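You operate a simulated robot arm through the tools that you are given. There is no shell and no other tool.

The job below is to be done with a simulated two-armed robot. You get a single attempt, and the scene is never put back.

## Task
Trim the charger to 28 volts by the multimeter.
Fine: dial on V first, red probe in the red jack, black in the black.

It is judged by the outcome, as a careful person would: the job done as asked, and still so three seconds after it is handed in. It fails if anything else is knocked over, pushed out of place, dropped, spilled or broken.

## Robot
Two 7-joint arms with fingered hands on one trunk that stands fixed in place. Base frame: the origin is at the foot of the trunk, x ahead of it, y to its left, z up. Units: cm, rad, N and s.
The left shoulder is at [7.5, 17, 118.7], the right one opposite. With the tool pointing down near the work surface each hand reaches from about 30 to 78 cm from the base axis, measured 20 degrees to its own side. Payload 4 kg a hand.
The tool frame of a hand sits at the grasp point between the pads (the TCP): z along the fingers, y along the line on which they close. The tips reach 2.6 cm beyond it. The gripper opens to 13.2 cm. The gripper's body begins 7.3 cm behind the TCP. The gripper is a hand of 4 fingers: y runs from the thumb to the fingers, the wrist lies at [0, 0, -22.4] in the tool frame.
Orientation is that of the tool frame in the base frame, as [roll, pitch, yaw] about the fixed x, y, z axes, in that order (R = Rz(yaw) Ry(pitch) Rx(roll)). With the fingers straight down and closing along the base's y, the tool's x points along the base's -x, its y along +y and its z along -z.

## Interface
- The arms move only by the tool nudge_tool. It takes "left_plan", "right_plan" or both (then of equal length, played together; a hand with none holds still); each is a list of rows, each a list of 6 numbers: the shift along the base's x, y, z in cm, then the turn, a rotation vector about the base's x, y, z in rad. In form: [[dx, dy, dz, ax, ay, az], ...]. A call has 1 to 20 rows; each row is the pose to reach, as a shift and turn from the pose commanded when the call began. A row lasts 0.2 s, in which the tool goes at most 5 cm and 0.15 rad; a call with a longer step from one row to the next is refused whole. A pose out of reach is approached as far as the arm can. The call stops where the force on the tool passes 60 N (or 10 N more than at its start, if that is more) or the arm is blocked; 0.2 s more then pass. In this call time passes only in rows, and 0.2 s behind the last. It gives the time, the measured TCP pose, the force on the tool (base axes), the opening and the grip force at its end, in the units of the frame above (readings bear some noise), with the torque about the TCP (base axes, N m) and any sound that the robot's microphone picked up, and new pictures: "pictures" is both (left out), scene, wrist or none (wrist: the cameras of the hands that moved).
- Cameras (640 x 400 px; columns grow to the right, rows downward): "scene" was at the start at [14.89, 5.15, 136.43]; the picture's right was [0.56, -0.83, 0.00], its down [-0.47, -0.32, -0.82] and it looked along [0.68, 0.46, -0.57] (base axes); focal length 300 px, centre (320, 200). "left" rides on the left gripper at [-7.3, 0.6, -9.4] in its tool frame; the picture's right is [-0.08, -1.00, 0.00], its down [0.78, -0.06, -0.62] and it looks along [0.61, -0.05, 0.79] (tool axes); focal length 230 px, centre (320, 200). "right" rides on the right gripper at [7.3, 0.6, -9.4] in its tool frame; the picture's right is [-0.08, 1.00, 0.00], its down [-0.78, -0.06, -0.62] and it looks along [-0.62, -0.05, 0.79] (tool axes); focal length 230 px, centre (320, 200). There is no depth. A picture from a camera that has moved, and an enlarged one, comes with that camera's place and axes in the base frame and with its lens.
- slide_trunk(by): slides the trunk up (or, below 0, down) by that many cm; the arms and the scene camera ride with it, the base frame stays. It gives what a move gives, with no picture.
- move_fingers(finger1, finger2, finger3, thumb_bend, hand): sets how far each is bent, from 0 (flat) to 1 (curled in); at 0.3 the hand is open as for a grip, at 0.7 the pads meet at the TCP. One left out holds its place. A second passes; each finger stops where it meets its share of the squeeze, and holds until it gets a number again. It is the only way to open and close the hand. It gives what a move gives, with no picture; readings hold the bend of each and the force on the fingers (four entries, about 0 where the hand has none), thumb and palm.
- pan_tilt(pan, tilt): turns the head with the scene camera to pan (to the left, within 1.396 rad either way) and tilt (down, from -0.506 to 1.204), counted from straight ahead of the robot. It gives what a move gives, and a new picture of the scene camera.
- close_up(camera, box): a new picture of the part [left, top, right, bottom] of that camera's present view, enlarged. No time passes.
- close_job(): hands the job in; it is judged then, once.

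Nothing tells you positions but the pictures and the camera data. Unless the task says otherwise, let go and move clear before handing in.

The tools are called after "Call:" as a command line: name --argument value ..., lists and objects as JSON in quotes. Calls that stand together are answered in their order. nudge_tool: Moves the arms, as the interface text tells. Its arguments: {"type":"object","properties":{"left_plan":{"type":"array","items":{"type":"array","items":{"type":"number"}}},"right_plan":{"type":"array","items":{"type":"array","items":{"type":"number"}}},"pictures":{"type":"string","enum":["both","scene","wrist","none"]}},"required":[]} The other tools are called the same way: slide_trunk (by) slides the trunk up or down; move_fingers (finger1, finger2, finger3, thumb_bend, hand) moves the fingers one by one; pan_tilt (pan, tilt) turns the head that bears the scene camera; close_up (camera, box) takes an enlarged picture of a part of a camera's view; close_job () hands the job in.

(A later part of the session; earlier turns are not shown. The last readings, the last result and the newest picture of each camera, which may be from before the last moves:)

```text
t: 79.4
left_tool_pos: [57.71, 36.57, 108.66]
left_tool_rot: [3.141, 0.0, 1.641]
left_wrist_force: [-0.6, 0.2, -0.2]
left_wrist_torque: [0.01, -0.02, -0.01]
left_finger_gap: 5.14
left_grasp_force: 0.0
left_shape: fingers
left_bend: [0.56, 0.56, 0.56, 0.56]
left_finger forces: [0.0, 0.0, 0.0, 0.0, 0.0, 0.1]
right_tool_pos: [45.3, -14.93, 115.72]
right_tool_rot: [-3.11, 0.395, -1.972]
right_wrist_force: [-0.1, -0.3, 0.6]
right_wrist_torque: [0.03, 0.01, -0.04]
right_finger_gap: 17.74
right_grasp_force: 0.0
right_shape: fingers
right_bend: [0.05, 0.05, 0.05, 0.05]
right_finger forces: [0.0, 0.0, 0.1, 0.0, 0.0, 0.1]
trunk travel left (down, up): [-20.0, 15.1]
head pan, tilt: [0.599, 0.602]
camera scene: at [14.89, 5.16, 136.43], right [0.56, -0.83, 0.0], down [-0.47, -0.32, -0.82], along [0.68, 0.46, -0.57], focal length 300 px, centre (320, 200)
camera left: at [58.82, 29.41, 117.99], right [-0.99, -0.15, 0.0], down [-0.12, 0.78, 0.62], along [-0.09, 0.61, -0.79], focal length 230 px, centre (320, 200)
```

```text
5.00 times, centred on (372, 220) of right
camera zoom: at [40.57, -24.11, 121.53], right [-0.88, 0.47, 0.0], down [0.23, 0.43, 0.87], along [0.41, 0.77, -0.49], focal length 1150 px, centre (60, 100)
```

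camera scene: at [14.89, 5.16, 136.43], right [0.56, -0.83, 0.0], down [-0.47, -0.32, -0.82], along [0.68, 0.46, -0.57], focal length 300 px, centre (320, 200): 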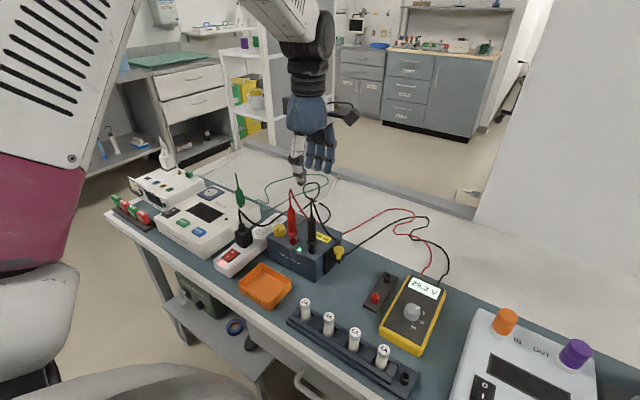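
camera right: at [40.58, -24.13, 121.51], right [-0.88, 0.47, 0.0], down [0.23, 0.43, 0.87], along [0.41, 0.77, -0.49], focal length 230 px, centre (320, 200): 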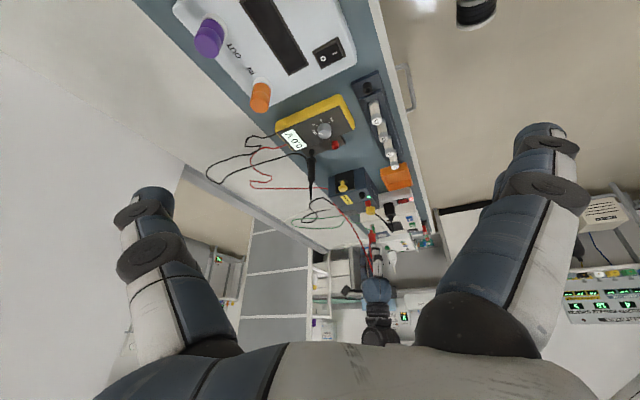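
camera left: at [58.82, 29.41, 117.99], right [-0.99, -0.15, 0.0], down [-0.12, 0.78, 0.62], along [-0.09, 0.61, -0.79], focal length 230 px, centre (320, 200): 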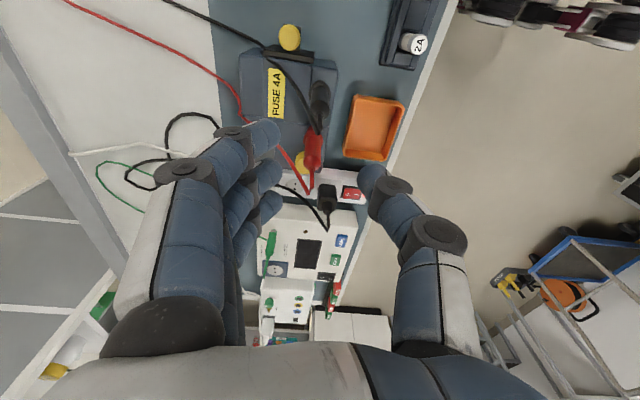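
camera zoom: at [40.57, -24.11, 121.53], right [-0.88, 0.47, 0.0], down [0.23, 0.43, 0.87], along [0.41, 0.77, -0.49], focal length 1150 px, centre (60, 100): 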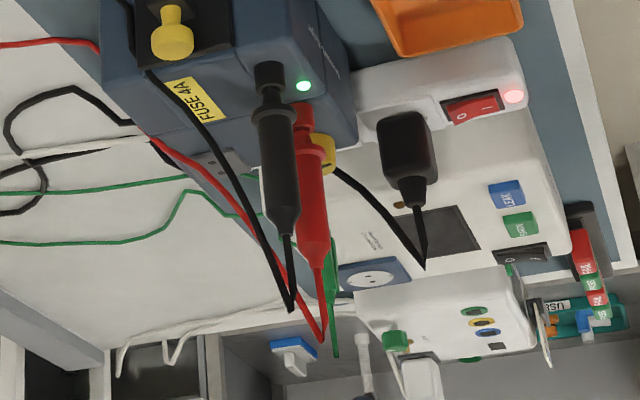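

The meter reads a steady 29.3 V and both probes are firmly seated. The trim knob is near (58.7,47.1), top z≈86.4. With the hand at yaw ≈ -0.95 the red probe falls in the free space between the thumb and the camera strut, so I move above the knob and look.

Call:
nudge_tool --left_plan '[[0.2, 2, 0.5, 0, 0, 0.1], [0.4, 4, 0.5, 0, 0, 0.2], [0.6, 6, 0.5, 0, 0, 0.32], [0.8, 8, 0.5, 0, 0, 0.44], [1, 10.5, 0.5, 0, 0, 0.55], [1, 10.5, 0.5, 0, 0, 0.55]]' --pictures "none"

Call:
nudge_tool --left_plan '[[0, 0, -1, -0.06, -0.043, 0], [0, 0, -2, -0.122, -0.087, 0], [0, 0, -3, -0.122, -0.087, 0], [0, 0, -3, -0.122, -0.087, 0]]' --pictures "both"

Call:
close_up --camera "left" --box '[220, 40, 420, 240]'

Call:
close_up --camera "scene" --box '[240, 120, 350, 270]'

Call:
close_up --camera "right" --box '[332, 180, 422, 300]'

```text
t: 80.8
left_tool_pos: [58.65, 46.94, 109.23]
left_tool_rot: [3.141, 0.001, 2.192]
left_wrist_force: [-0.4, 0.3, -0.2]
left_wrist_torque: [0.02, -0.03, 0.01]
left_finger_gap: 5.13
left_grasp_force: 0.1
left_shape: fingers
left_bend: [0.56, 0.56, 0.56, 0.56]
left_finger forces: [0.1, 0.0, 0.0, 0.0, 0.1, 0.0]
right_tool_pos: [45.34, -15.02, 115.66]
right_tool_rot: [-3.111, 0.395, -1.975]
right_wrist_force: [0.2, 0.6, 0.1]
right_wrist_torque: [-0.01, 0.01, -0.01]
right_finger_gap: 17.74
right_grasp_force: 0.0
right_shape: fingers
right_bend: [0.05, 0.05, 0.05, 0.05]
right_finger forces: [0.1, 0.0, 0.0, 0.1, 0.0, 0.0]
trunk travel left (down, up): [-20.0, 15.1]
head pan, tilt: [0.599, 0.602]
```

```text
t: 81.8
left_tool_pos: [58.69, 47.05, 106.19]
left_tool_rot: [-3.14, 0.149, 2.193]
left_wrist_force: [-0.1, 0.5, -0.5]
left_wrist_torque: [0.01, 0.0, 0.0]
left_finger_gap: 5.14
left_grasp_force: 0.0
left_shape: fingers
left_bend: [0.56, 0.56, 0.56, 0.56]
left_finger forces: [0.0, 0.0, 0.0, 0.0, 0.1, 0.1]
right_tool_pos: [45.42, -14.96, 115.77]
right_tool_rot: [-3.11, 0.394, -1.972]
right_wrist_force: [0.7, 0.4, -0.3]
right_wrist_torque: [-0.03, 0.0, -0.02]
right_finger_gap: 17.75
right_grasp_force: 0.2
right_shape: fingers
right_bend: [0.05, 0.05, 0.05, 0.05]
right_finger forces: [0.0, 0.0, 0.0, 0.1, 0.0, 0.0]
trunk travel left (down, up): [-20.0, 15.1]
head pan, tilt: [0.599, 0.602]
camera scene: at [14.87, 5.16, 136.44], right [0.56, -0.83, 0.0], down [-0.47, -0.32, -0.82], along [0.68, 0.46, -0.57], focal length 300 px, centre (320, 200)
camera left: at [62.57, 42.74, 116.37], right [-0.77, -0.64, 0.01], down [-0.55, 0.67, 0.49], along [-0.32, 0.37, -0.87], focal length 230 px, centre (320, 200)
```

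scene: 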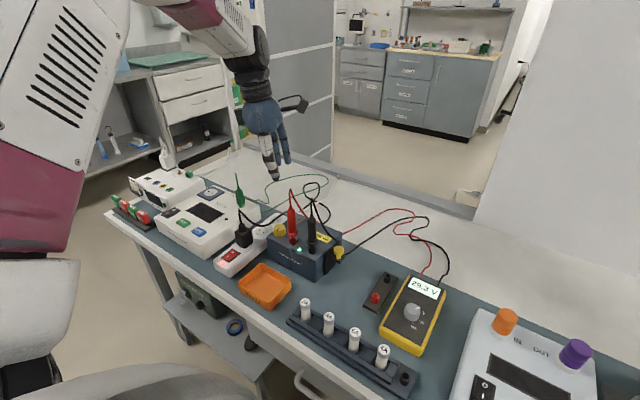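
left: 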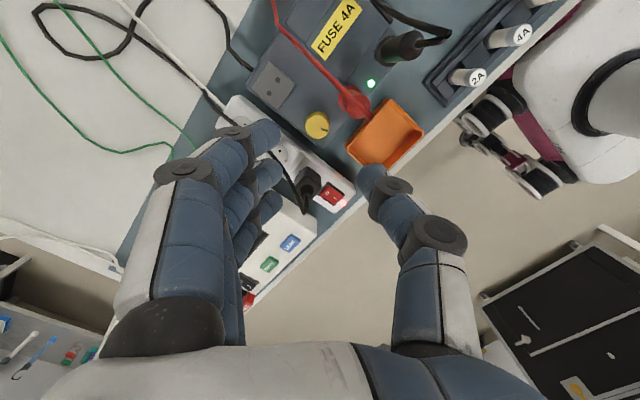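

```text
2.00 times, centred on (320, 140) of left
camera zoom: at [62.57, 42.74, 116.37], right [-0.77, -0.64, 0.01], down [-0.55, 0.67, 0.49], along [-0.32, 0.37, -0.87], focal length 460 px, centre (320, 320)
```

zoom: 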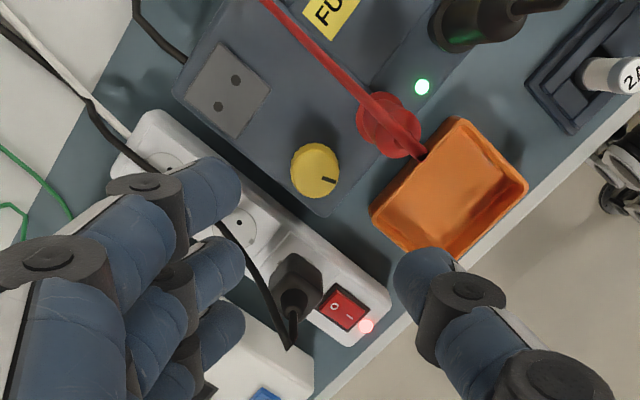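

```text
2.67 times, centred on (295, 195) of scene
camera zoom: at [14.87, 5.16, 136.44], right [0.56, -0.83, 0.0], down [-0.47, -0.32, -0.82], along [0.68, 0.46, -0.57], focal length 800 px, centre (387, 213)
```

zoom: 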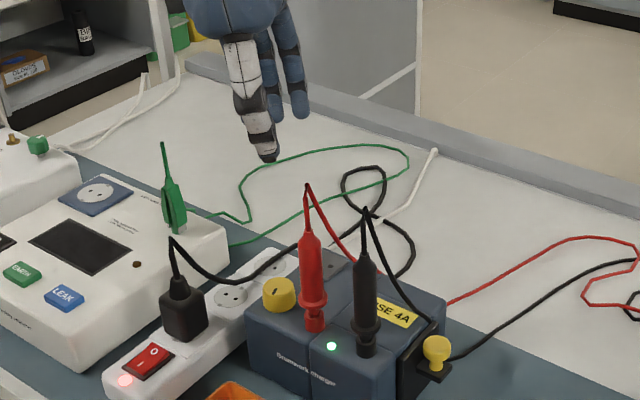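

```text
3.33 times, centred on (377, 240) of right
camera zoom: at [40.55, -24.1, 121.55], right [-0.88, 0.47, 0.0], down [0.23, 0.43, 0.87], along [0.41, 0.77, -0.49], focal length 767 px, centre (130, 67)
```

zoom: 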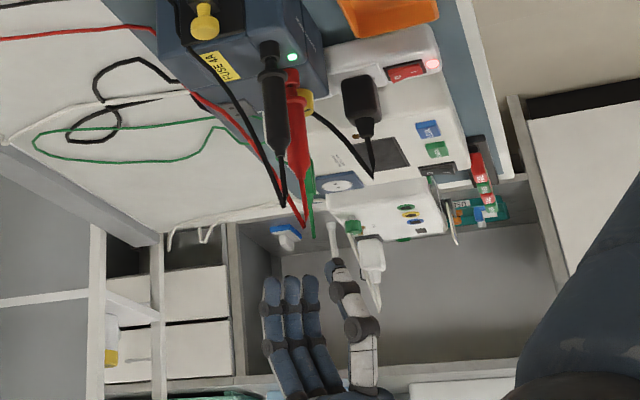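

The knob axis is at about (58.63,47.2). Because the hand leans slightly, I offset the TCP so the fingertips come down centred on the knob, and I descend to mid-height to check clearance from the red probe.

Call:
nudge_tool --left_plan '[[-0.1, 0.2, -2, 0, 0, 0], [-0.28, 0.45, -4, 0, 0, 0], [-0.28, 0.45, -6, 0, 0, 0], [-0.28, 0.45, -8, 0, 0, 0], [-0.28, 0.45, -10, 0, 0, 0], [-0.28, 0.45, -12, 0, 0, 0], [-0.28, 0.45, -12, 0, 0, 0]]' --pictures "none"

Call:
close_up --camera "left" --box '[180, 40, 460, 260]'

Call:
close_up --camera "scene" --box '[240, 150, 340, 270]'

Call:
close_up --camera "right" --box '[342, 180, 412, 275]'

```text
t: 83.4
left_tool_pos: [58.49, 47.53, 94.32]
left_tool_rot: [3.141, 0.15, 2.19]
left_wrist_force: [0.3, 0.1, -0.2]
left_wrist_torque: [-0.02, 0.02, -0.01]
left_finger_gap: 5.15
left_grasp_force: 0.1
left_shape: fingers
left_bend: [0.56, 0.56, 0.56, 0.56]
left_finger forces: [0.1, 0.0, 0.0, 0.1, 0.1, 0.0]
right_tool_pos: [45.36, -14.99, 115.68]
right_tool_rot: [-3.111, 0.395, -1.973]
right_wrist_force: [0.8, -0.4, -0.3]
right_wrist_torque: [0.03, -0.02, -0.01]
right_finger_gap: 17.71
right_grasp_force: 0.1
right_shape: fingers
right_bend: [0.05, 0.05, 0.05, 0.05]
right_finger forces: [0.1, 0.0, 0.0, 0.0, 0.0, 0.1]
trunk travel left (down, up): [-20.0, 15.1]
head pan, tilt: [0.599, 0.602]
```

```text
1.82 times, centred on (320, 150) of left
camera zoom: at [62.33, 43.15, 104.51], right [-0.77, -0.64, 0.01], down [-0.55, 0.67, 0.49], along [-0.32, 0.37, -0.87], focal length 418 px, centre (320, 291)
```

zoom: 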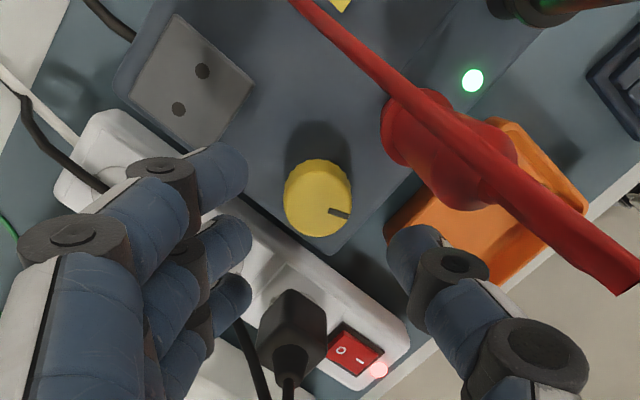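

```text
3.33 times, centred on (290, 210) of scene
camera zoom: at [14.87, 5.14, 136.44], right [0.56, -0.83, 0.0], down [-0.47, -0.32, -0.82], along [0.68, 0.46, -0.57], focal length 999 px, centre (420, 167)
```

zoom: 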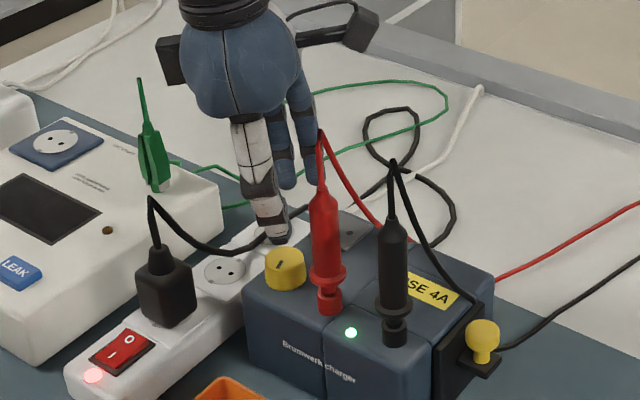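

```text
4.21 times, centred on (377, 228) of right
camera zoom: at [40.55, -24.13, 121.55], right [-0.88, 0.47, 0.0], down [0.23, 0.43, 0.87], along [0.41, 0.77, -0.49], focal length 969 px, centre (80, 84)
```

zoom: 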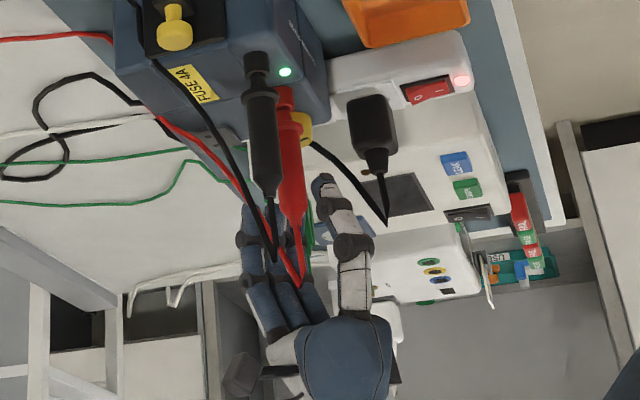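

Clearance to the red probe is good, and the knob is centred between the thumb and middle finger. I descend further to just above the charger's top.

Call:
nudge_tool --left_plan '[[0, 0, -1, 0, 0, 0], [0, 0, -2, 0, 0, 0], [0, 0, -3, 0, 0, 0], [0, 0, -4, 0, 0, 0], [0, 0, -4.8, 0, 0, 0], [0, 0, -4.8, 0, 0, 0]]' --pictures "none"

Call:
close_up --camera "left" --box '[180, 40, 460, 260]'

Call:
close_up --camera "scene" --box '[240, 160, 330, 270]'

Call:
close_up --camera "right" --box '[352, 185, 402, 250]'

```text
t: 84.8
left_tool_pos: [58.41, 47.5, 89.42]
left_tool_rot: [3.141, 0.149, 2.193]
left_wrist_force: [-0.3, 1.3, 0.4]
left_wrist_torque: [0.06, -0.01, 0.02]
left_finger_gap: 5.12
left_grasp_force: 0.0
left_shape: fingers
left_bend: [0.56, 0.56, 0.56, 0.56]
left_finger forces: [0.1, 0.0, 0.0, 0.1, 0.0, 0.0]
right_tool_pos: [45.38, -15.01, 115.64]
right_tool_rot: [-3.11, 0.395, -1.972]
right_wrist_force: [0.2, -0.8, -0.1]
right_wrist_torque: [0.01, -0.01, -0.01]
right_finger_gap: 17.74
right_grasp_force: 0.1
right_shape: fingers
right_bend: [0.05, 0.05, 0.05, 0.05]
right_finger forces: [0.0, 0.0, 0.0, 0.0, 0.0, 0.0]
trunk travel left (down, up): [-20.0, 15.1]
head pan, tilt: [0.599, 0.602]
```

```text
1.82 times, centred on (320, 150) of left
camera zoom: at [62.26, 43.14, 99.55], right [-0.77, -0.64, 0.01], down [-0.55, 0.67, 0.49], along [-0.32, 0.37, -0.87], focal length 418 px, centre (320, 291)
```

zoom: 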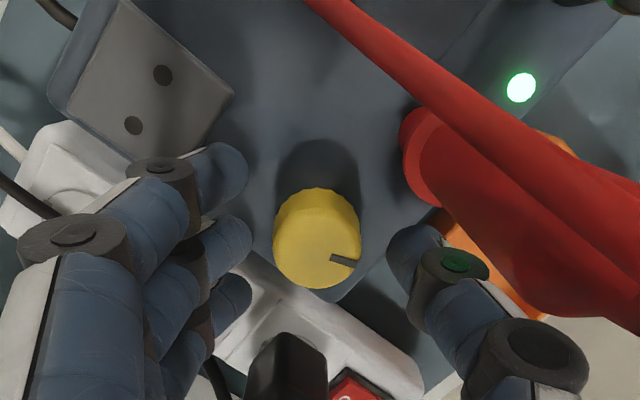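

```text
3.64 times, centred on (285, 215) of scene
camera zoom: at [14.88, 5.15, 136.44], right [0.56, -0.83, 0.0], down [-0.47, -0.32, -0.82], along [0.68, 0.46, -0.57], focal length 1090 px, centre (447, 146)
```

zoom: 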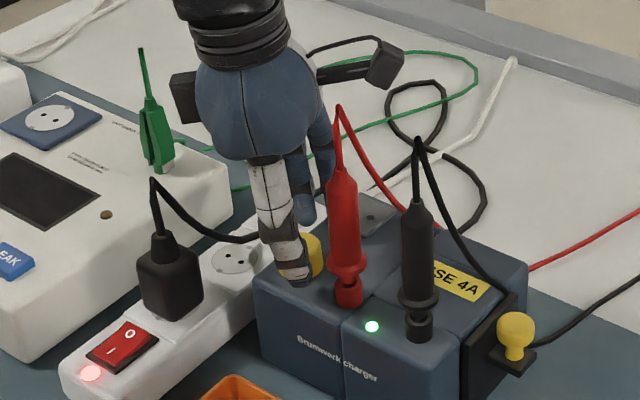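

```text
6.15 times, centred on (377, 218) of right
camera zoom: at [40.56, -24.12, 121.54], right [-0.88, 0.47, 0.0], down [0.23, 0.43, 0.87], along [0.41, 0.77, -0.49], focal length 1416 px, centre (-31, 92)
```

zoom: 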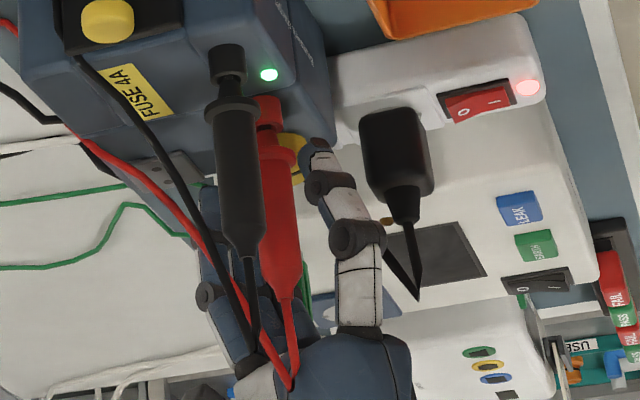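

The knob is right between the fingertips. I lower the last centimetre in small steps, watching for contact.

Call:
nudge_tool --left_plan '[[0, 0, -0.2, 0, 0, 0], [0, 0, -0.4, 0, 0, 0], [0, 0, -0.6, 0, 0, 0], [0, 0, -0.8, 0, 0, 0], [0, 0, -0.8, 0, 0, 0]]' --pictures "none"

Call:
close_up --camera "left" --box '[180, 40, 460, 260]'

Call:
close_up --camera "scene" --box '[255, 205, 315, 265]'

Call:
close_up --camera "right" --box '[357, 190, 397, 240]'

```text
t: 86.0
left_tool_pos: [58.45, 47.49, 88.65]
left_tool_rot: [3.14, 0.151, 2.19]
left_wrist_force: [-0.2, 0.7, -0.1]
left_wrist_torque: [0.01, -0.01, 0.01]
left_finger_gap: 5.13
left_grasp_force: 0.2
left_shape: fingers
left_bend: [0.56, 0.56, 0.56, 0.56]
left_finger forces: [0.1, 0.1, 0.0, 0.1, 0.0, 0.1]
right_tool_pos: [45.35, -15.04, 115.63]
right_tool_rot: [-3.109, 0.395, -1.976]
right_wrist_force: [0.8, -0.1, -0.7]
right_wrist_torque: [0.0, 0.01, -0.01]
right_finger_gap: 17.73
right_grasp_force: 0.1
right_shape: fingers
right_bend: [0.05, 0.05, 0.05, 0.05]
right_finger forces: [0.0, 0.0, 0.0, 0.1, 0.0, 0.0]
trunk travel left (down, up): [-20.0, 15.1]
head pan, tilt: [0.599, 0.602]
```

```text
1.82 times, centred on (320, 150) of left
camera zoom: at [62.32, 43.15, 98.8], right [-0.77, -0.64, 0.01], down [-0.55, 0.67, 0.49], along [-0.32, 0.37, -0.87], focal length 418 px, centre (320, 291)
```

zoom: 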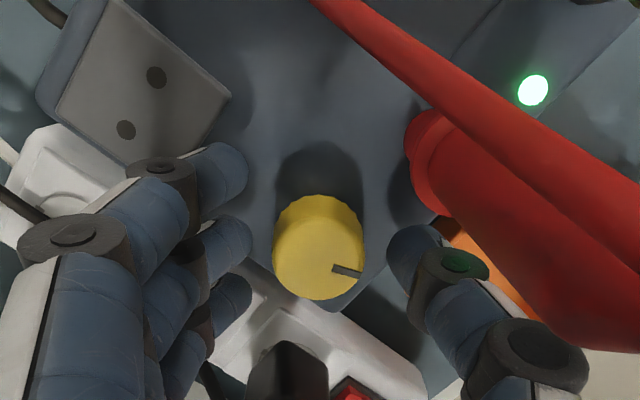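

```text
6.67 times, centred on (285, 235) of scene
camera zoom: at [14.89, 5.15, 136.44], right [0.56, -0.83, 0.0], down [-0.47, -0.32, -0.82], along [0.68, 0.46, -0.57], focal length 1999 px, centre (553, -33)
```

zoom: 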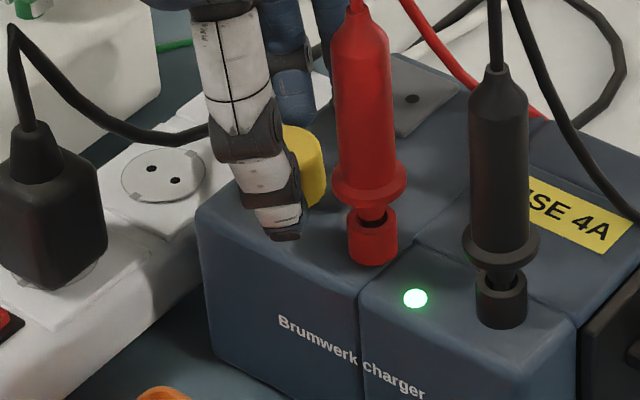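

```text
8.00 times, centred on (377, 215) of right
camera zoom: at [40.57, -24.12, 121.54], right [-0.88, 0.47, 0.0], down [0.23, 0.43, 0.87], along [0.41, 0.77, -0.49], focal length 1841 px, centre (-136, 80)
```

zoom: 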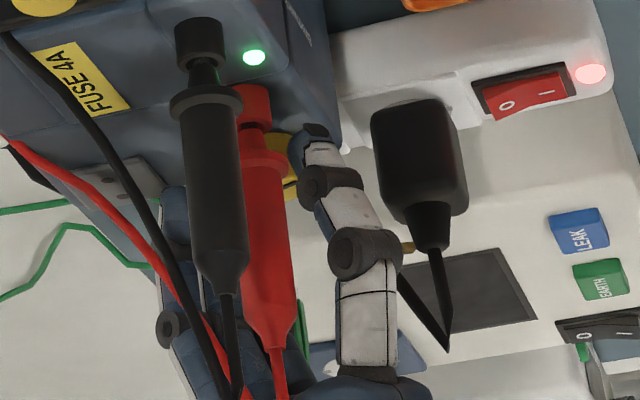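

The tips are only about 0.3 cm below the knob's top, so I go lower in small steps.

Call:
nudge_tool --left_plan '[[0, 0, -0.15, 0, 0, 0], [0, 0, -0.3, 0, 0, 0], [0, 0, -0.45, 0, 0, 0], [0, 0, -0.55, 0, 0, 0], [0, 0, -0.55, 0, 0, 0]]' --pictures "none"

Call:
close_up --camera "scene" --box '[255, 205, 315, 265]'

Call:
close_up --camera "left" --box '[180, 40, 460, 260]'

```text
t: 87.2
left_tool_pos: [58.48, 47.48, 87.98]
left_tool_rot: [3.141, 0.151, 2.191]
left_wrist_force: [-0.2, -0.3, -0.3]
left_wrist_torque: [0.0, 0.0, 0.03]
left_finger_gap: 5.14
left_grasp_force: 0.1
left_shape: fingers
left_bend: [0.56, 0.56, 0.56, 0.56]
left_finger forces: [0.0, 0.0, 0.1, 0.0, 0.0, 0.0]
right_tool_pos: [45.35, -15.04, 115.71]
right_tool_rot: [-3.111, 0.396, -1.975]
right_wrist_force: [0.2, 0.9, 0.2]
right_wrist_torque: [-0.01, -0.01, -0.01]
right_finger_gap: 17.75
right_grasp_force: 0.0
right_shape: fingers
right_bend: [0.05, 0.05, 0.05, 0.05]
right_finger forces: [0.1, 0.0, 0.0, 0.0, 0.0, 0.0]
trunk travel left (down, up): [-20.0, 15.1]
head pan, tilt: [0.599, 0.602]
```

```text
6.67 times, centred on (285, 235) of scene
camera zoom: at [14.89, 5.15, 136.44], right [0.56, -0.83, 0.0], down [-0.47, -0.32, -0.82], along [0.68, 0.46, -0.57], focal length 1999 px, centre (553, -33)
```

zoom: 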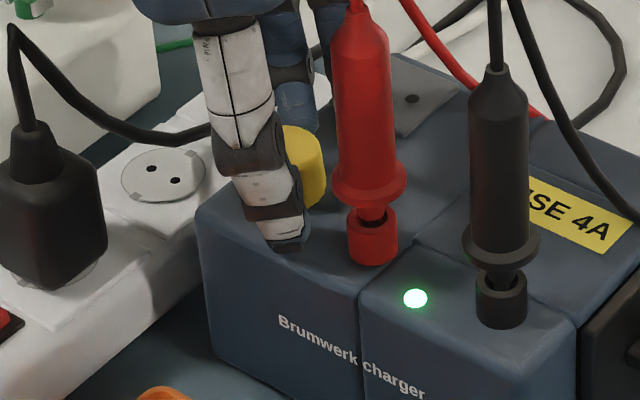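

```text
1.82 times, centred on (320, 150) of left
camera zoom: at [62.33, 43.11, 98.19], right [-0.77, -0.64, 0.01], down [-0.55, 0.67, 0.49], along [-0.32, 0.37, -0.87], focal length 418 px, centre (320, 291)
```

zoom: 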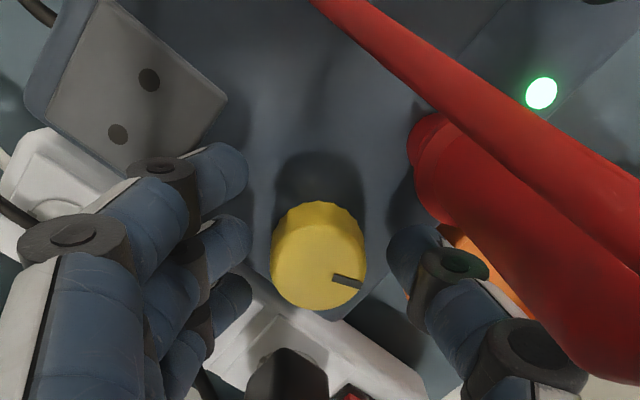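

It is centred and still free of contact. I lower a final 0.2 cm and close the thumb and middle finger on the knob.

Call:
nudge_tool --left_plan '[[0, 0, -0.1, 0, 0, 0], [0, 0, -0.2, 0, 0, 0], [0, 0, -0.2, 0, 0, 0]]' --pictures "none"

Call:
move_fingers --hand "left" --finger2 0.62 --thumb_bend 0.62

Call:
close_up --camera "left" --box '[180, 40, 460, 260]'

Call:
close_up --camera "scene" --box '[390, 265, 450, 320]'

```text
t: 88.0
left_tool_pos: [58.34, 47.42, 87.91]
left_tool_rot: [3.139, 0.151, 2.19]
left_wrist_force: [-2.6, 2.1, 8.4]
left_wrist_torque: [-0.09, 0.3, -0.12]
left_finger_gap: 5.14
left_grasp_force: 4.1
left_shape: fingers
left_bend: [0.56, 0.56, 0.56, 0.56]
left_finger forces: [0.0, 0.1, 0.1, 0.0, 8.6, 0.0]
right_tool_pos: [45.22, -15.02, 115.71]
right_tool_rot: [-3.109, 0.394, -1.974]
right_wrist_force: [-0.7, -0.3, 0.8]
right_wrist_torque: [0.0, 0.0, 0.01]
right_finger_gap: 17.71
right_grasp_force: 0.0
right_shape: fingers
right_bend: [0.05, 0.05, 0.05, 0.05]
right_finger forces: [0.0, 0.0, 0.0, 0.1, 0.1, 0.1]
trunk travel left (down, up): [-20.0, 15.1]
head pan, tilt: [0.599, 0.602]
```

```text
t: 89.0
left_tool_pos: [58.52, 47.51, 87.88]
left_tool_rot: [-3.141, 0.15, 2.191]
left_wrist_force: [0.4, -0.3, 1.0]
left_wrist_torque: [-0.03, 0.03, 0.04]
left_finger_gap: 4.41
left_grasp_force: 1.6
left_shape: fingers
left_bend: [0.56, 0.61, 0.56, 0.62]
left_finger forces: [0.0, 1.0, 0.0, 0.0, 2.0, 0.0]
right_tool_pos: [45.32, -14.97, 115.64]
right_tool_rot: [-3.112, 0.393, -1.973]
right_wrist_force: [0.2, -0.1, -1.1]
right_wrist_torque: [-0.03, -0.02, -0.02]
right_finger_gap: 17.73
right_grasp_force: 0.0
right_shape: fingers
right_bend: [0.05, 0.05, 0.05, 0.05]
right_finger forces: [0.0, 0.1, 0.0, 0.1, 0.0, 0.0]
trunk travel left (down, up): [-20.0, 15.1]
head pan, tilt: [0.599, 0.602]
```

```text
1.82 times, centred on (320, 150) of left
camera zoom: at [62.34, 43.07, 98.03], right [-0.77, -0.64, 0.01], down [-0.55, 0.67, 0.49], along [-0.32, 0.37, -0.87], focal length 418 px, centre (320, 291)
```

zoom: 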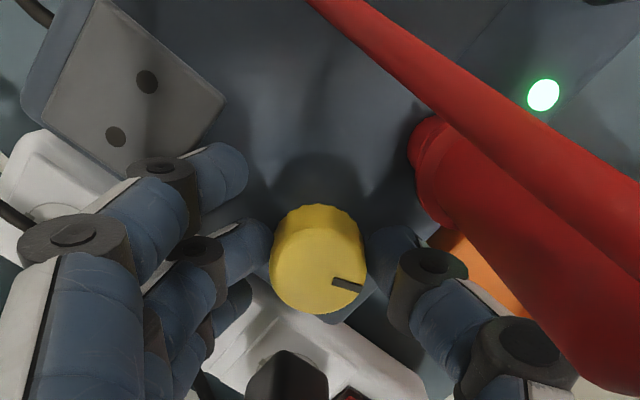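

```text
7.27 times, centred on (420, 292) of scene
camera zoom: at [14.88, 5.14, 136.43], right [0.56, -0.83, 0.0], down [-0.47, -0.32, -0.82], along [0.68, 0.46, -0.57], focal length 2180 px, centre (-407, -473)
```

zoom: 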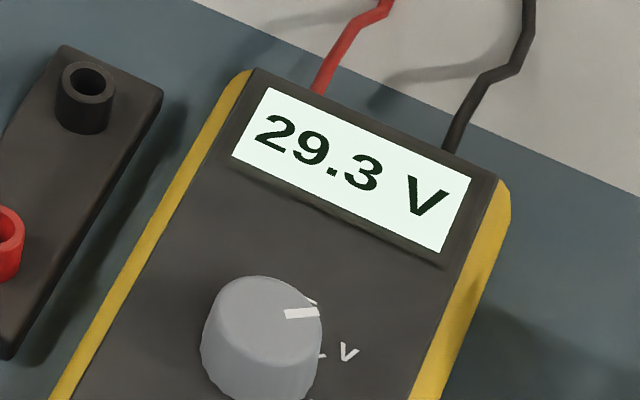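

The thumb tip just grazed the charger top, and both fingers now touch the knob lightly. I raise 0.15 cm and firm the grip.

Call:
nudge_tool --left_plan '[[0, 0, 0.1, 0, 0, 0], [0, 0, 0.2, 0, 0, 0]]' --pictures "none"

Call:
move_fingers --hand "left" --finger2 0.67 --thumb_bend 0.67

Call:
close_up --camera "left" --box '[180, 40, 460, 260]'

Call:
close_up --camera "scene" --box '[390, 265, 450, 320]'

Call:
close_up --camera "scene" --box '[255, 185, 335, 265]'

```text
t: 89.6
left_tool_pos: [58.44, 47.44, 87.97]
left_tool_rot: [3.142, 0.15, 2.191]
left_wrist_force: [0.2, -0.2, -1.7]
left_wrist_torque: [-0.01, 0.0, -0.01]
left_finger_gap: 4.41
left_grasp_force: 1.0
left_shape: fingers
left_bend: [0.56, 0.61, 0.56, 0.62]
left_finger forces: [0.0, 0.7, 0.0, 0.0, 1.0, 0.1]
right_tool_pos: [45.35, -15.04, 115.68]
right_tool_rot: [-3.111, 0.393, -1.974]
right_wrist_force: [-0.4, -0.3, -0.6]
right_wrist_torque: [-0.03, 0.0, -0.04]
right_finger_gap: 17.75
right_grasp_force: 0.1
right_shape: fingers
right_bend: [0.05, 0.05, 0.05, 0.05]
right_finger forces: [0.0, 0.0, 0.0, 0.1, 0.0, 0.0]
trunk travel left (down, up): [-20.0, 15.1]
head pan, tilt: [0.599, 0.602]
```

```text
t: 90.6
left_tool_pos: [58.39, 47.41, 88.05]
left_tool_rot: [-3.141, 0.15, 2.192]
left_wrist_force: [-1.9, -1.9, -2.3]
left_wrist_torque: [-0.03, 0.01, 0.01]
left_finger_gap: 4.3
left_grasp_force: 5.4
left_shape: fingers
left_bend: [0.56, 0.62, 0.56, 0.64]
left_finger forces: [0.0, 3.6, 0.1, 0.0, 6.1, 0.1]
right_tool_pos: [45.17, -14.96, 115.65]
right_tool_rot: [-3.109, 0.394, -1.974]
right_wrist_force: [-0.2, 1.1, -0.1]
right_wrist_torque: [0.01, 0.01, 0.0]
right_finger_gap: 17.74
right_grasp_force: 0.1
right_shape: fingers
right_bend: [0.05, 0.05, 0.05, 0.05]
right_finger forces: [0.0, 0.0, 0.0, 0.0, 0.0, 0.1]
trunk travel left (down, up): [-20.0, 15.1]
head pan, tilt: [0.599, 0.602]
```

```text
1.82 times, centred on (320, 150) of left
camera zoom: at [62.34, 43.12, 98.21], right [-0.77, -0.64, 0.01], down [-0.55, 0.67, 0.49], along [-0.32, 0.37, -0.87], focal length 418 px, centre (320, 291)
```

zoom: 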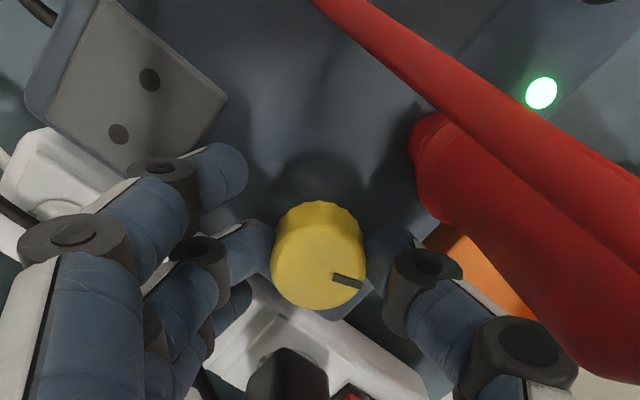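

```text
7.27 times, centred on (420, 292) of scene
camera zoom: at [14.9, 5.14, 136.43], right [0.56, -0.83, 0.0], down [-0.47, -0.32, -0.82], along [0.68, 0.46, -0.57], focal length 2180 px, centre (-407, -473)
```

zoom: 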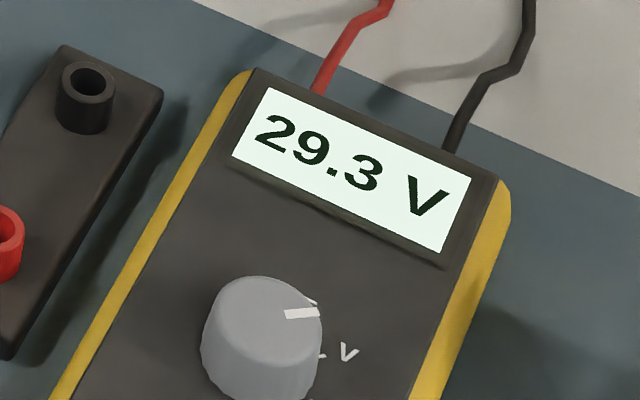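

```text
5.00 times, centred on (295, 225) of scene
camera zoom: at [14.9, 5.14, 136.43], right [0.56, -0.83, 0.0], down [-0.47, -0.32, -0.82], along [0.68, 0.46, -0.57], focal length 1499 px, centre (445, 75)
```

zoom: 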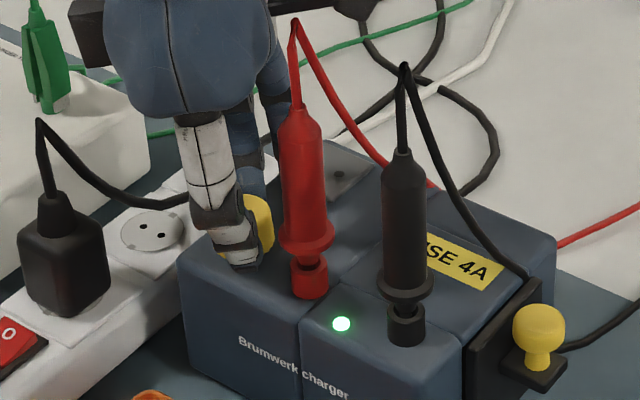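

The knob is held (about 5 N). I try a small counterclockwise turn of 0.12 rad and read the meter.

Call:
nudge_tool --left_plan '[[-0.015, -0.01, 0, 0, 0, 0.06], [-0.03, -0.025, 0, 0, 0, 0.12], [-0.03, -0.025, 0, 0, 0, 0.12]]' --pictures "none"

Call:
close_up --camera "left" --box '[180, 40, 460, 260]'

Call:
close_up --camera "scene" --box '[390, 265, 450, 320]'

```text
t: 91.4
left_tool_pos: [58.48, 47.46, 87.98]
left_tool_rot: [3.14, 0.15, 2.31]
left_wrist_force: [-1.6, -1.7, -2.7]
left_wrist_torque: [-0.07, 0.01, -0.01]
left_finger_gap: 4.3
left_grasp_force: 5.5
left_shape: fingers
left_bend: [0.56, 0.62, 0.56, 0.64]
left_finger forces: [0.0, 3.7, 0.0, 0.1, 5.8, 0.1]
right_tool_pos: [45.36, -14.98, 115.69]
right_tool_rot: [-3.111, 0.395, -1.975]
right_wrist_force: [0.8, -0.3, 0.0]
right_wrist_torque: [0.0, -0.01, 0.0]
right_finger_gap: 17.74
right_grasp_force: 0.1
right_shape: fingers
right_bend: [0.05, 0.05, 0.05, 0.05]
right_finger forces: [0.0, 0.1, 0.1, 0.0, 0.1, 0.0]
trunk travel left (down, up): [-20.0, 15.1]
head pan, tilt: [0.599, 0.602]
```

```text
1.82 times, centred on (320, 150) of left
camera zoom: at [62.85, 43.6, 98.21], right [-0.68, -0.73, 0.01], down [-0.63, 0.6, 0.49], along [-0.37, 0.33, -0.87], focal length 418 px, centre (320, 291)
```

zoom: 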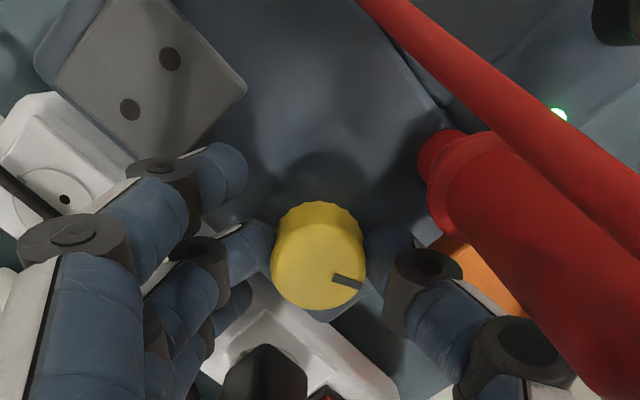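

```text
7.27 times, centred on (420, 292) of scene
camera zoom: at [14.9, 5.15, 136.43], right [0.56, -0.83, 0.0], down [-0.47, -0.32, -0.82], along [0.68, 0.46, -0.57], focal length 2180 px, centre (-407, -473)
```

zoom: 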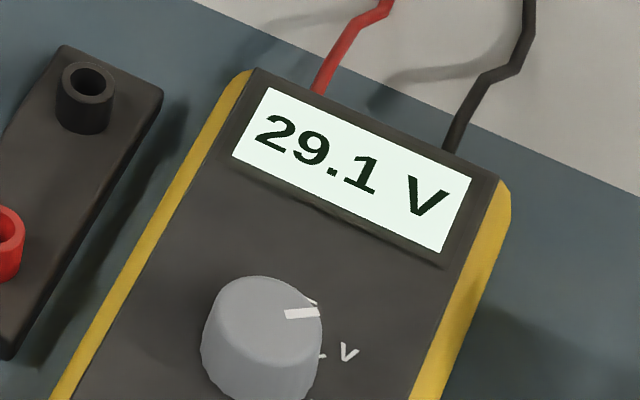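

Counterclockwise lowers the voltage: 29.1 V after about 0.12 rad. I need roughly 0.65 rad more, so I release, swing the hand back clockwise around the knob (clear of the red probe) and regrip for a longer turn.

Call:
move_fingers --hand "left" --finger2 0.56 --thumb_bend 0.56

Call:
nudge_tool --left_plan '[[0.03, 0.01, 0.2, 0, 0, -0.06], [0.06, 0.03, 0.3, 0, 0, -0.15], [0.09, 0.05, 0.3, 0, 0, -0.25], [0.12, 0.07, 0.3, 0, 0, -0.35], [0.15, 0.08, 0.3, 0, 0, -0.45], [0.175, 0.09, 0.3, 0, 0, -0.53], [0.175, 0.09, 0.3, 0, 0, -0.53]]' --pictures "none"

Call:
close_up --camera "left" --box '[180, 40, 460, 260]'

Call:
close_up --camera "scene" --box '[250, 150, 340, 265]'

Call:
close_up --camera "right" --box '[342, 180, 412, 275]'

Call:
close_up --camera "scene" --box '[390, 265, 450, 320]'

```text
t: 92.4
left_tool_pos: [58.53, 47.42, 88.01]
left_tool_rot: [3.141, 0.15, 2.311]
left_wrist_force: [0.3, -0.1, -0.1]
left_wrist_torque: [-0.01, -0.04, -0.01]
left_finger_gap: 5.14
left_grasp_force: 0.0
left_shape: fingers
left_bend: [0.56, 0.56, 0.56, 0.56]
left_finger forces: [0.1, 0.1, 0.0, 0.0, 0.1, 0.2]
right_tool_pos: [45.39, -14.99, 115.63]
right_tool_rot: [-3.109, 0.396, -1.973]
right_wrist_force: [0.6, -0.2, 0.0]
right_wrist_torque: [0.0, -0.01, 0.02]
right_finger_gap: 17.72
right_grasp_force: 0.0
right_shape: fingers
right_bend: [0.05, 0.05, 0.05, 0.05]
right_finger forces: [0.0, 0.1, 0.0, 0.1, 0.0, 0.0]
trunk travel left (down, up): [-20.0, 15.1]
head pan, tilt: [0.599, 0.602]
```

```text
t: 94.0
left_tool_pos: [58.77, 47.6, 88.21]
left_tool_rot: [-3.14, 0.151, 1.78]
left_wrist_force: [0.0, 0.4, -0.3]
left_wrist_torque: [-0.01, 0.01, 0.0]
left_finger_gap: 5.12
left_grasp_force: 0.0
left_shape: fingers
left_bend: [0.56, 0.56, 0.56, 0.56]
left_finger forces: [0.1, 0.1, 0.0, 0.0, 0.1, 0.0]
right_tool_pos: [45.39, -14.89, 115.69]
right_tool_rot: [-3.11, 0.395, -1.973]
right_wrist_force: [-0.8, 0.0, 0.6]
right_wrist_torque: [0.01, -0.04, 0.01]
right_finger_gap: 17.73
right_grasp_force: 0.0
right_shape: fingers
right_bend: [0.05, 0.05, 0.05, 0.05]
right_finger forces: [0.0, 0.0, 0.0, 0.1, 0.0, 0.0]
trunk travel left (down, up): [-20.0, 15.1]
head pan, tilt: [0.599, 0.602]
```

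```text
1.82 times, centred on (320, 150) of left
camera zoom: at [60.36, 42.01, 98.48], right [-0.96, -0.28, 0.01], down [-0.24, 0.84, 0.49], along [-0.15, 0.47, -0.87], focal length 418 px, centre (320, 291)
```

zoom: 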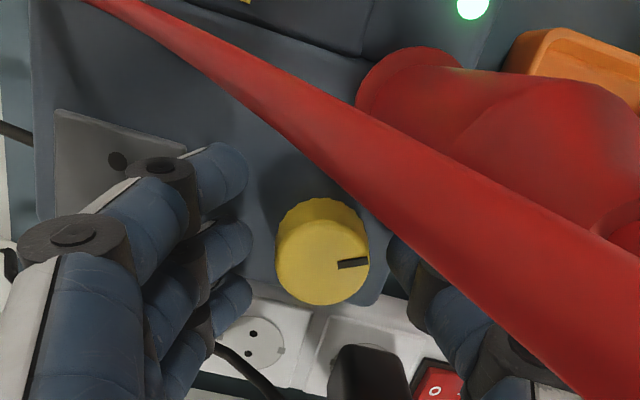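

```text
3.48 times, centred on (295, 208) of scene
camera zoom: at [14.89, 5.15, 136.44], right [0.56, -0.83, 0.0], down [-0.47, -0.32, -0.82], along [0.68, 0.46, -0.57], focal length 1043 px, centre (407, 174)
```

zoom: 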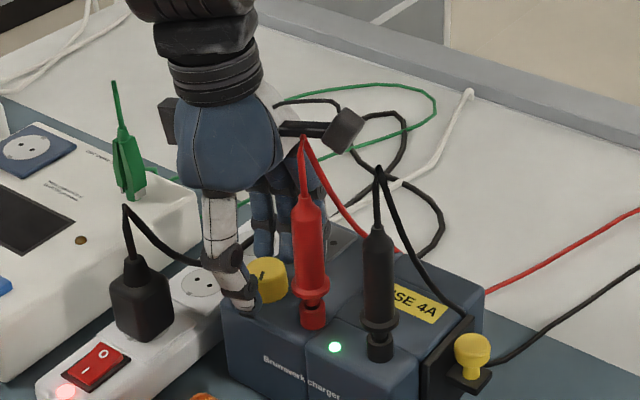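

```text
4.21 times, centred on (377, 228) of right
camera zoom: at [40.57, -24.12, 121.54], right [-0.88, 0.47, 0.0], down [0.23, 0.43, 0.87], along [0.41, 0.77, -0.49], focal length 969 px, centre (80, 84)
```

zoom: 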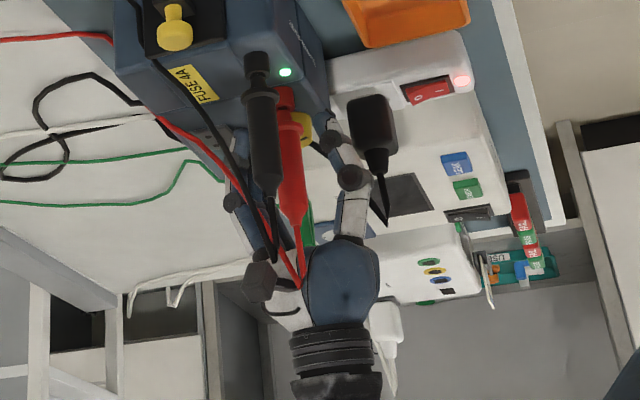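

```text
7.27 times, centred on (420, 292) of scene
camera zoom: at [14.89, 5.15, 136.44], right [0.56, -0.83, 0.0], down [-0.47, -0.32, -0.82], along [0.68, 0.46, -0.57], focal length 2180 px, centre (-407, -473)
```

zoom: 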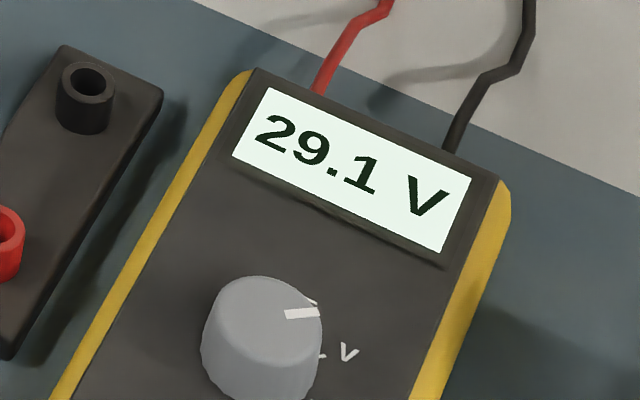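

The meter held at 29.1 V and the knob is centred in the hand again. I lower slightly and regrip.

Call:
nudge_tool --left_plan '[[-0.05, 0, -0.15, 0, 0, 0], [-0.05, 0, -0.25, 0, 0, 0]]' --pictures "none"

Call:
move_fingers --hand "left" --finger2 0.62 --thumb_bend 0.62

Call:
move_fingers --hand "left" --finger2 0.67 --thumb_bend 0.67

Call:
close_up --camera "left" --box '[180, 40, 460, 260]'

Call:
close_up --camera "scene" --box '[390, 265, 450, 320]'

```text
t: 94.6
left_tool_pos: [58.65, 47.49, 88.15]
left_tool_rot: [3.139, 0.15, 1.783]
left_wrist_force: [1.1, -0.7, 3.8]
left_wrist_torque: [0.11, -0.07, 0.01]
left_finger_gap: 5.14
left_grasp_force: 2.1
left_shape: fingers
left_bend: [0.56, 0.56, 0.56, 0.56]
left_finger forces: [0.0, 0.0, 4.3, 0.0, 0.1, 0.0]
right_tool_pos: [45.27, -15.04, 115.89]
right_tool_rot: [-3.107, 0.394, -1.972]
right_wrist_force: [-0.9, 0.8, 1.2]
right_wrist_torque: [-0.01, -0.02, -0.02]
right_finger_gap: 17.77
right_grasp_force: 0.1
right_shape: fingers
right_bend: [0.05, 0.05, 0.05, 0.05]
right_finger forces: [0.0, 0.0, 0.0, 0.0, 0.1, 0.1]
trunk travel left (down, up): [-20.0, 15.1]
head pan, tilt: [0.599, 0.602]
```

```text
t: 95.6
left_tool_pos: [58.62, 47.45, 88.14]
left_tool_rot: [3.141, 0.151, 1.78]
left_wrist_force: [-0.2, 1.2, 5.8]
left_wrist_torque: [0.2, -0.19, 0.01]
left_finger_gap: 4.43
left_grasp_force: 3.9
left_shape: fingers
left_bend: [0.56, 0.61, 0.57, 0.61]
left_finger forces: [0.0, 0.6, 6.6, 0.0, 1.1, 0.0]
right_tool_pos: [45.33, -15.03, 115.62]
right_tool_rot: [-3.109, 0.396, -1.971]
right_wrist_force: [-0.7, 0.2, -1.2]
right_wrist_torque: [0.01, 0.01, 0.0]
right_finger_gap: 17.73
right_grasp_force: 0.1
right_shape: fingers
right_bend: [0.05, 0.05, 0.05, 0.05]
right_finger forces: [0.1, 0.0, 0.1, 0.1, 0.1, 0.1]
trunk travel left (down, up): [-20.0, 15.1]
head pan, tilt: [0.599, 0.602]
```

```text
t: 96.6
left_tool_pos: [58.53, 47.44, 88.23]
left_tool_rot: [-3.141, 0.15, 1.782]
left_wrist_force: [-1.7, -0.5, 6.6]
left_wrist_torque: [0.23, -0.21, 0.04]
left_finger_gap: 4.31
left_grasp_force: 8.9
left_shape: fingers
left_bend: [0.56, 0.62, 0.57, 0.64]
left_finger forces: [0.1, 4.1, 8.0, 0.0, 6.0, 0.0]
right_tool_pos: [45.31, -15.04, 115.7]
right_tool_rot: [-3.107, 0.395, -1.972]
right_wrist_force: [-0.8, 0.1, -0.2]
right_wrist_torque: [0.01, 0.0, -0.01]
right_finger_gap: 17.73
right_grasp_force: 0.1
right_shape: fingers
right_bend: [0.05, 0.05, 0.05, 0.05]
right_finger forces: [0.1, 0.0, 0.0, 0.1, 0.1, 0.1]
trunk travel left (down, up): [-20.0, 15.1]
head pan, tilt: [0.599, 0.602]
```

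```text
1.82 times, centred on (320, 150) of left
camera zoom: at [60.3, 42.01, 98.34], right [-0.96, -0.28, 0.01], down [-0.24, 0.84, 0.49], along [-0.15, 0.47, -0.87], focal length 418 px, centre (320, 291)
```

zoom: 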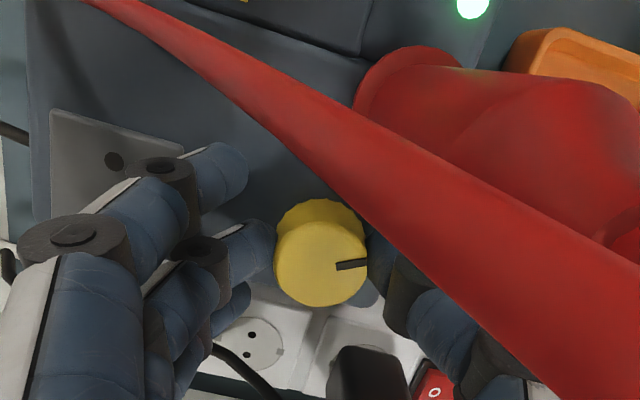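

```text
7.27 times, centred on (420, 292) of scene
camera zoom: at [14.82, 5.11, 136.45], right [0.56, -0.83, 0.0], down [-0.47, -0.32, -0.82], along [0.68, 0.46, -0.57], focal length 2180 px, centre (-407, -473)
```

zoom: 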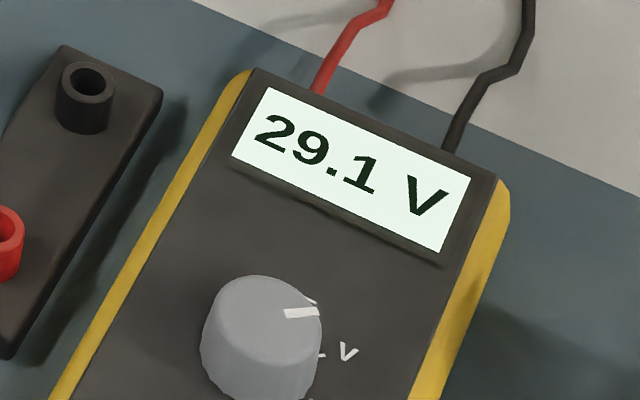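

The third finger is pressing on the charger's top plate (8 N). I lift the two outer fingers away so only the thumb and middle finger hold the knob.

Call:
move_fingers --hand "left" --finger1 0.42 --finger3 0.42

Call:
nudge_tool --left_plan '[[0, 0, 0.1, 0, 0, 0], [0, 0, 0.15, 0, 0, 0]]' --pictures "none"

Call:
close_up --camera "scene" --box '[250, 165, 340, 270]'

Call:
close_up --camera "left" --box '[120, 40, 460, 300]'

```text
t: 97.6
left_tool_pos: [58.47, 47.57, 88.09]
left_tool_rot: [3.141, 0.15, 1.782]
left_wrist_force: [-3.2, -1.5, 0.1]
left_wrist_torque: [-0.04, 0.03, -0.03]
left_finger_gap: 6.49
left_grasp_force: 5.4
left_shape: fingers
left_bend: [0.42, 0.62, 0.42, 0.64]
left_finger forces: [0.0, 4.2, 0.0, 0.0, 7.5, 0.0]
right_tool_pos: [45.36, -14.98, 115.67]
right_tool_rot: [-3.109, 0.395, -1.973]
right_wrist_force: [0.0, 0.3, -0.8]
right_wrist_torque: [0.01, 0.0, 0.01]
right_finger_gap: 17.76
right_grasp_force: 0.0
right_shape: fingers
right_bend: [0.05, 0.05, 0.05, 0.05]
right_finger forces: [0.0, 0.1, 0.1, 0.0, 0.0, 0.0]
trunk travel left (down, up): [-20.0, 15.1]
head pan, tilt: [0.599, 0.602]
```

```text
t: 98.2
left_tool_pos: [58.39, 47.54, 88.13]
left_tool_rot: [-3.141, 0.149, 1.782]
left_wrist_force: [-2.4, -1.4, -2.7]
left_wrist_torque: [-0.01, 0.02, 0.01]
left_finger_gap: 6.43
left_grasp_force: 5.4
left_shape: fingers
left_bend: [0.42, 0.62, 0.42, 0.64]
left_finger forces: [0.0, 4.0, 0.0, 0.0, 6.4, 0.0]
right_tool_pos: [45.31, -14.99, 115.71]
right_tool_rot: [-3.11, 0.394, -1.975]
right_wrist_force: [-0.6, -0.1, -0.2]
right_wrist_torque: [-0.01, -0.01, 0.01]
right_finger_gap: 17.73
right_grasp_force: 0.0
right_shape: fingers
right_bend: [0.05, 0.05, 0.05, 0.05]
right_finger forces: [0.1, 0.0, 0.1, 0.1, 0.0, 0.0]
trunk travel left (down, up): [-20.0, 15.1]
head pan, tilt: [0.599, 0.602]
```

```text
3.81 times, centred on (295, 218) of scene
camera zoom: at [14.9, 5.16, 136.43], right [0.56, -0.83, 0.0], down [-0.47, -0.32, -0.82], along [0.68, 0.46, -0.57], focal length 1142 px, centre (415, 133)
```

zoom: 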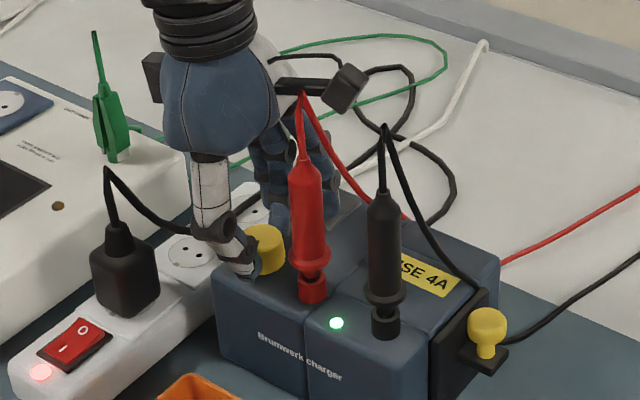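

```text
1.54 times, centred on (290, 170) of left
camera zoom: at [60.31, 42.01, 98.34], right [-0.96, -0.28, 0.01], down [-0.24, 0.84, 0.49], along [-0.15, 0.47, -0.87], focal length 354 px, centre (366, 246)
```

zoom: 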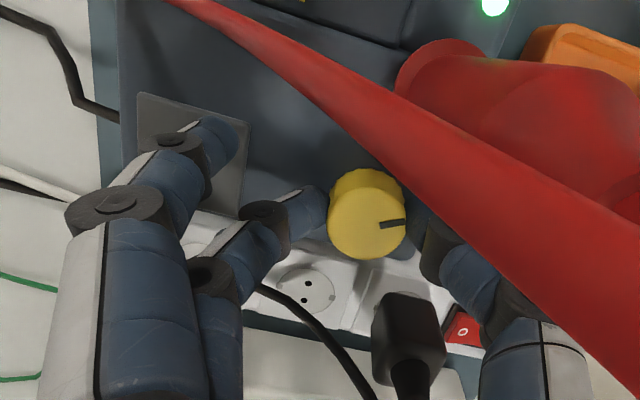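

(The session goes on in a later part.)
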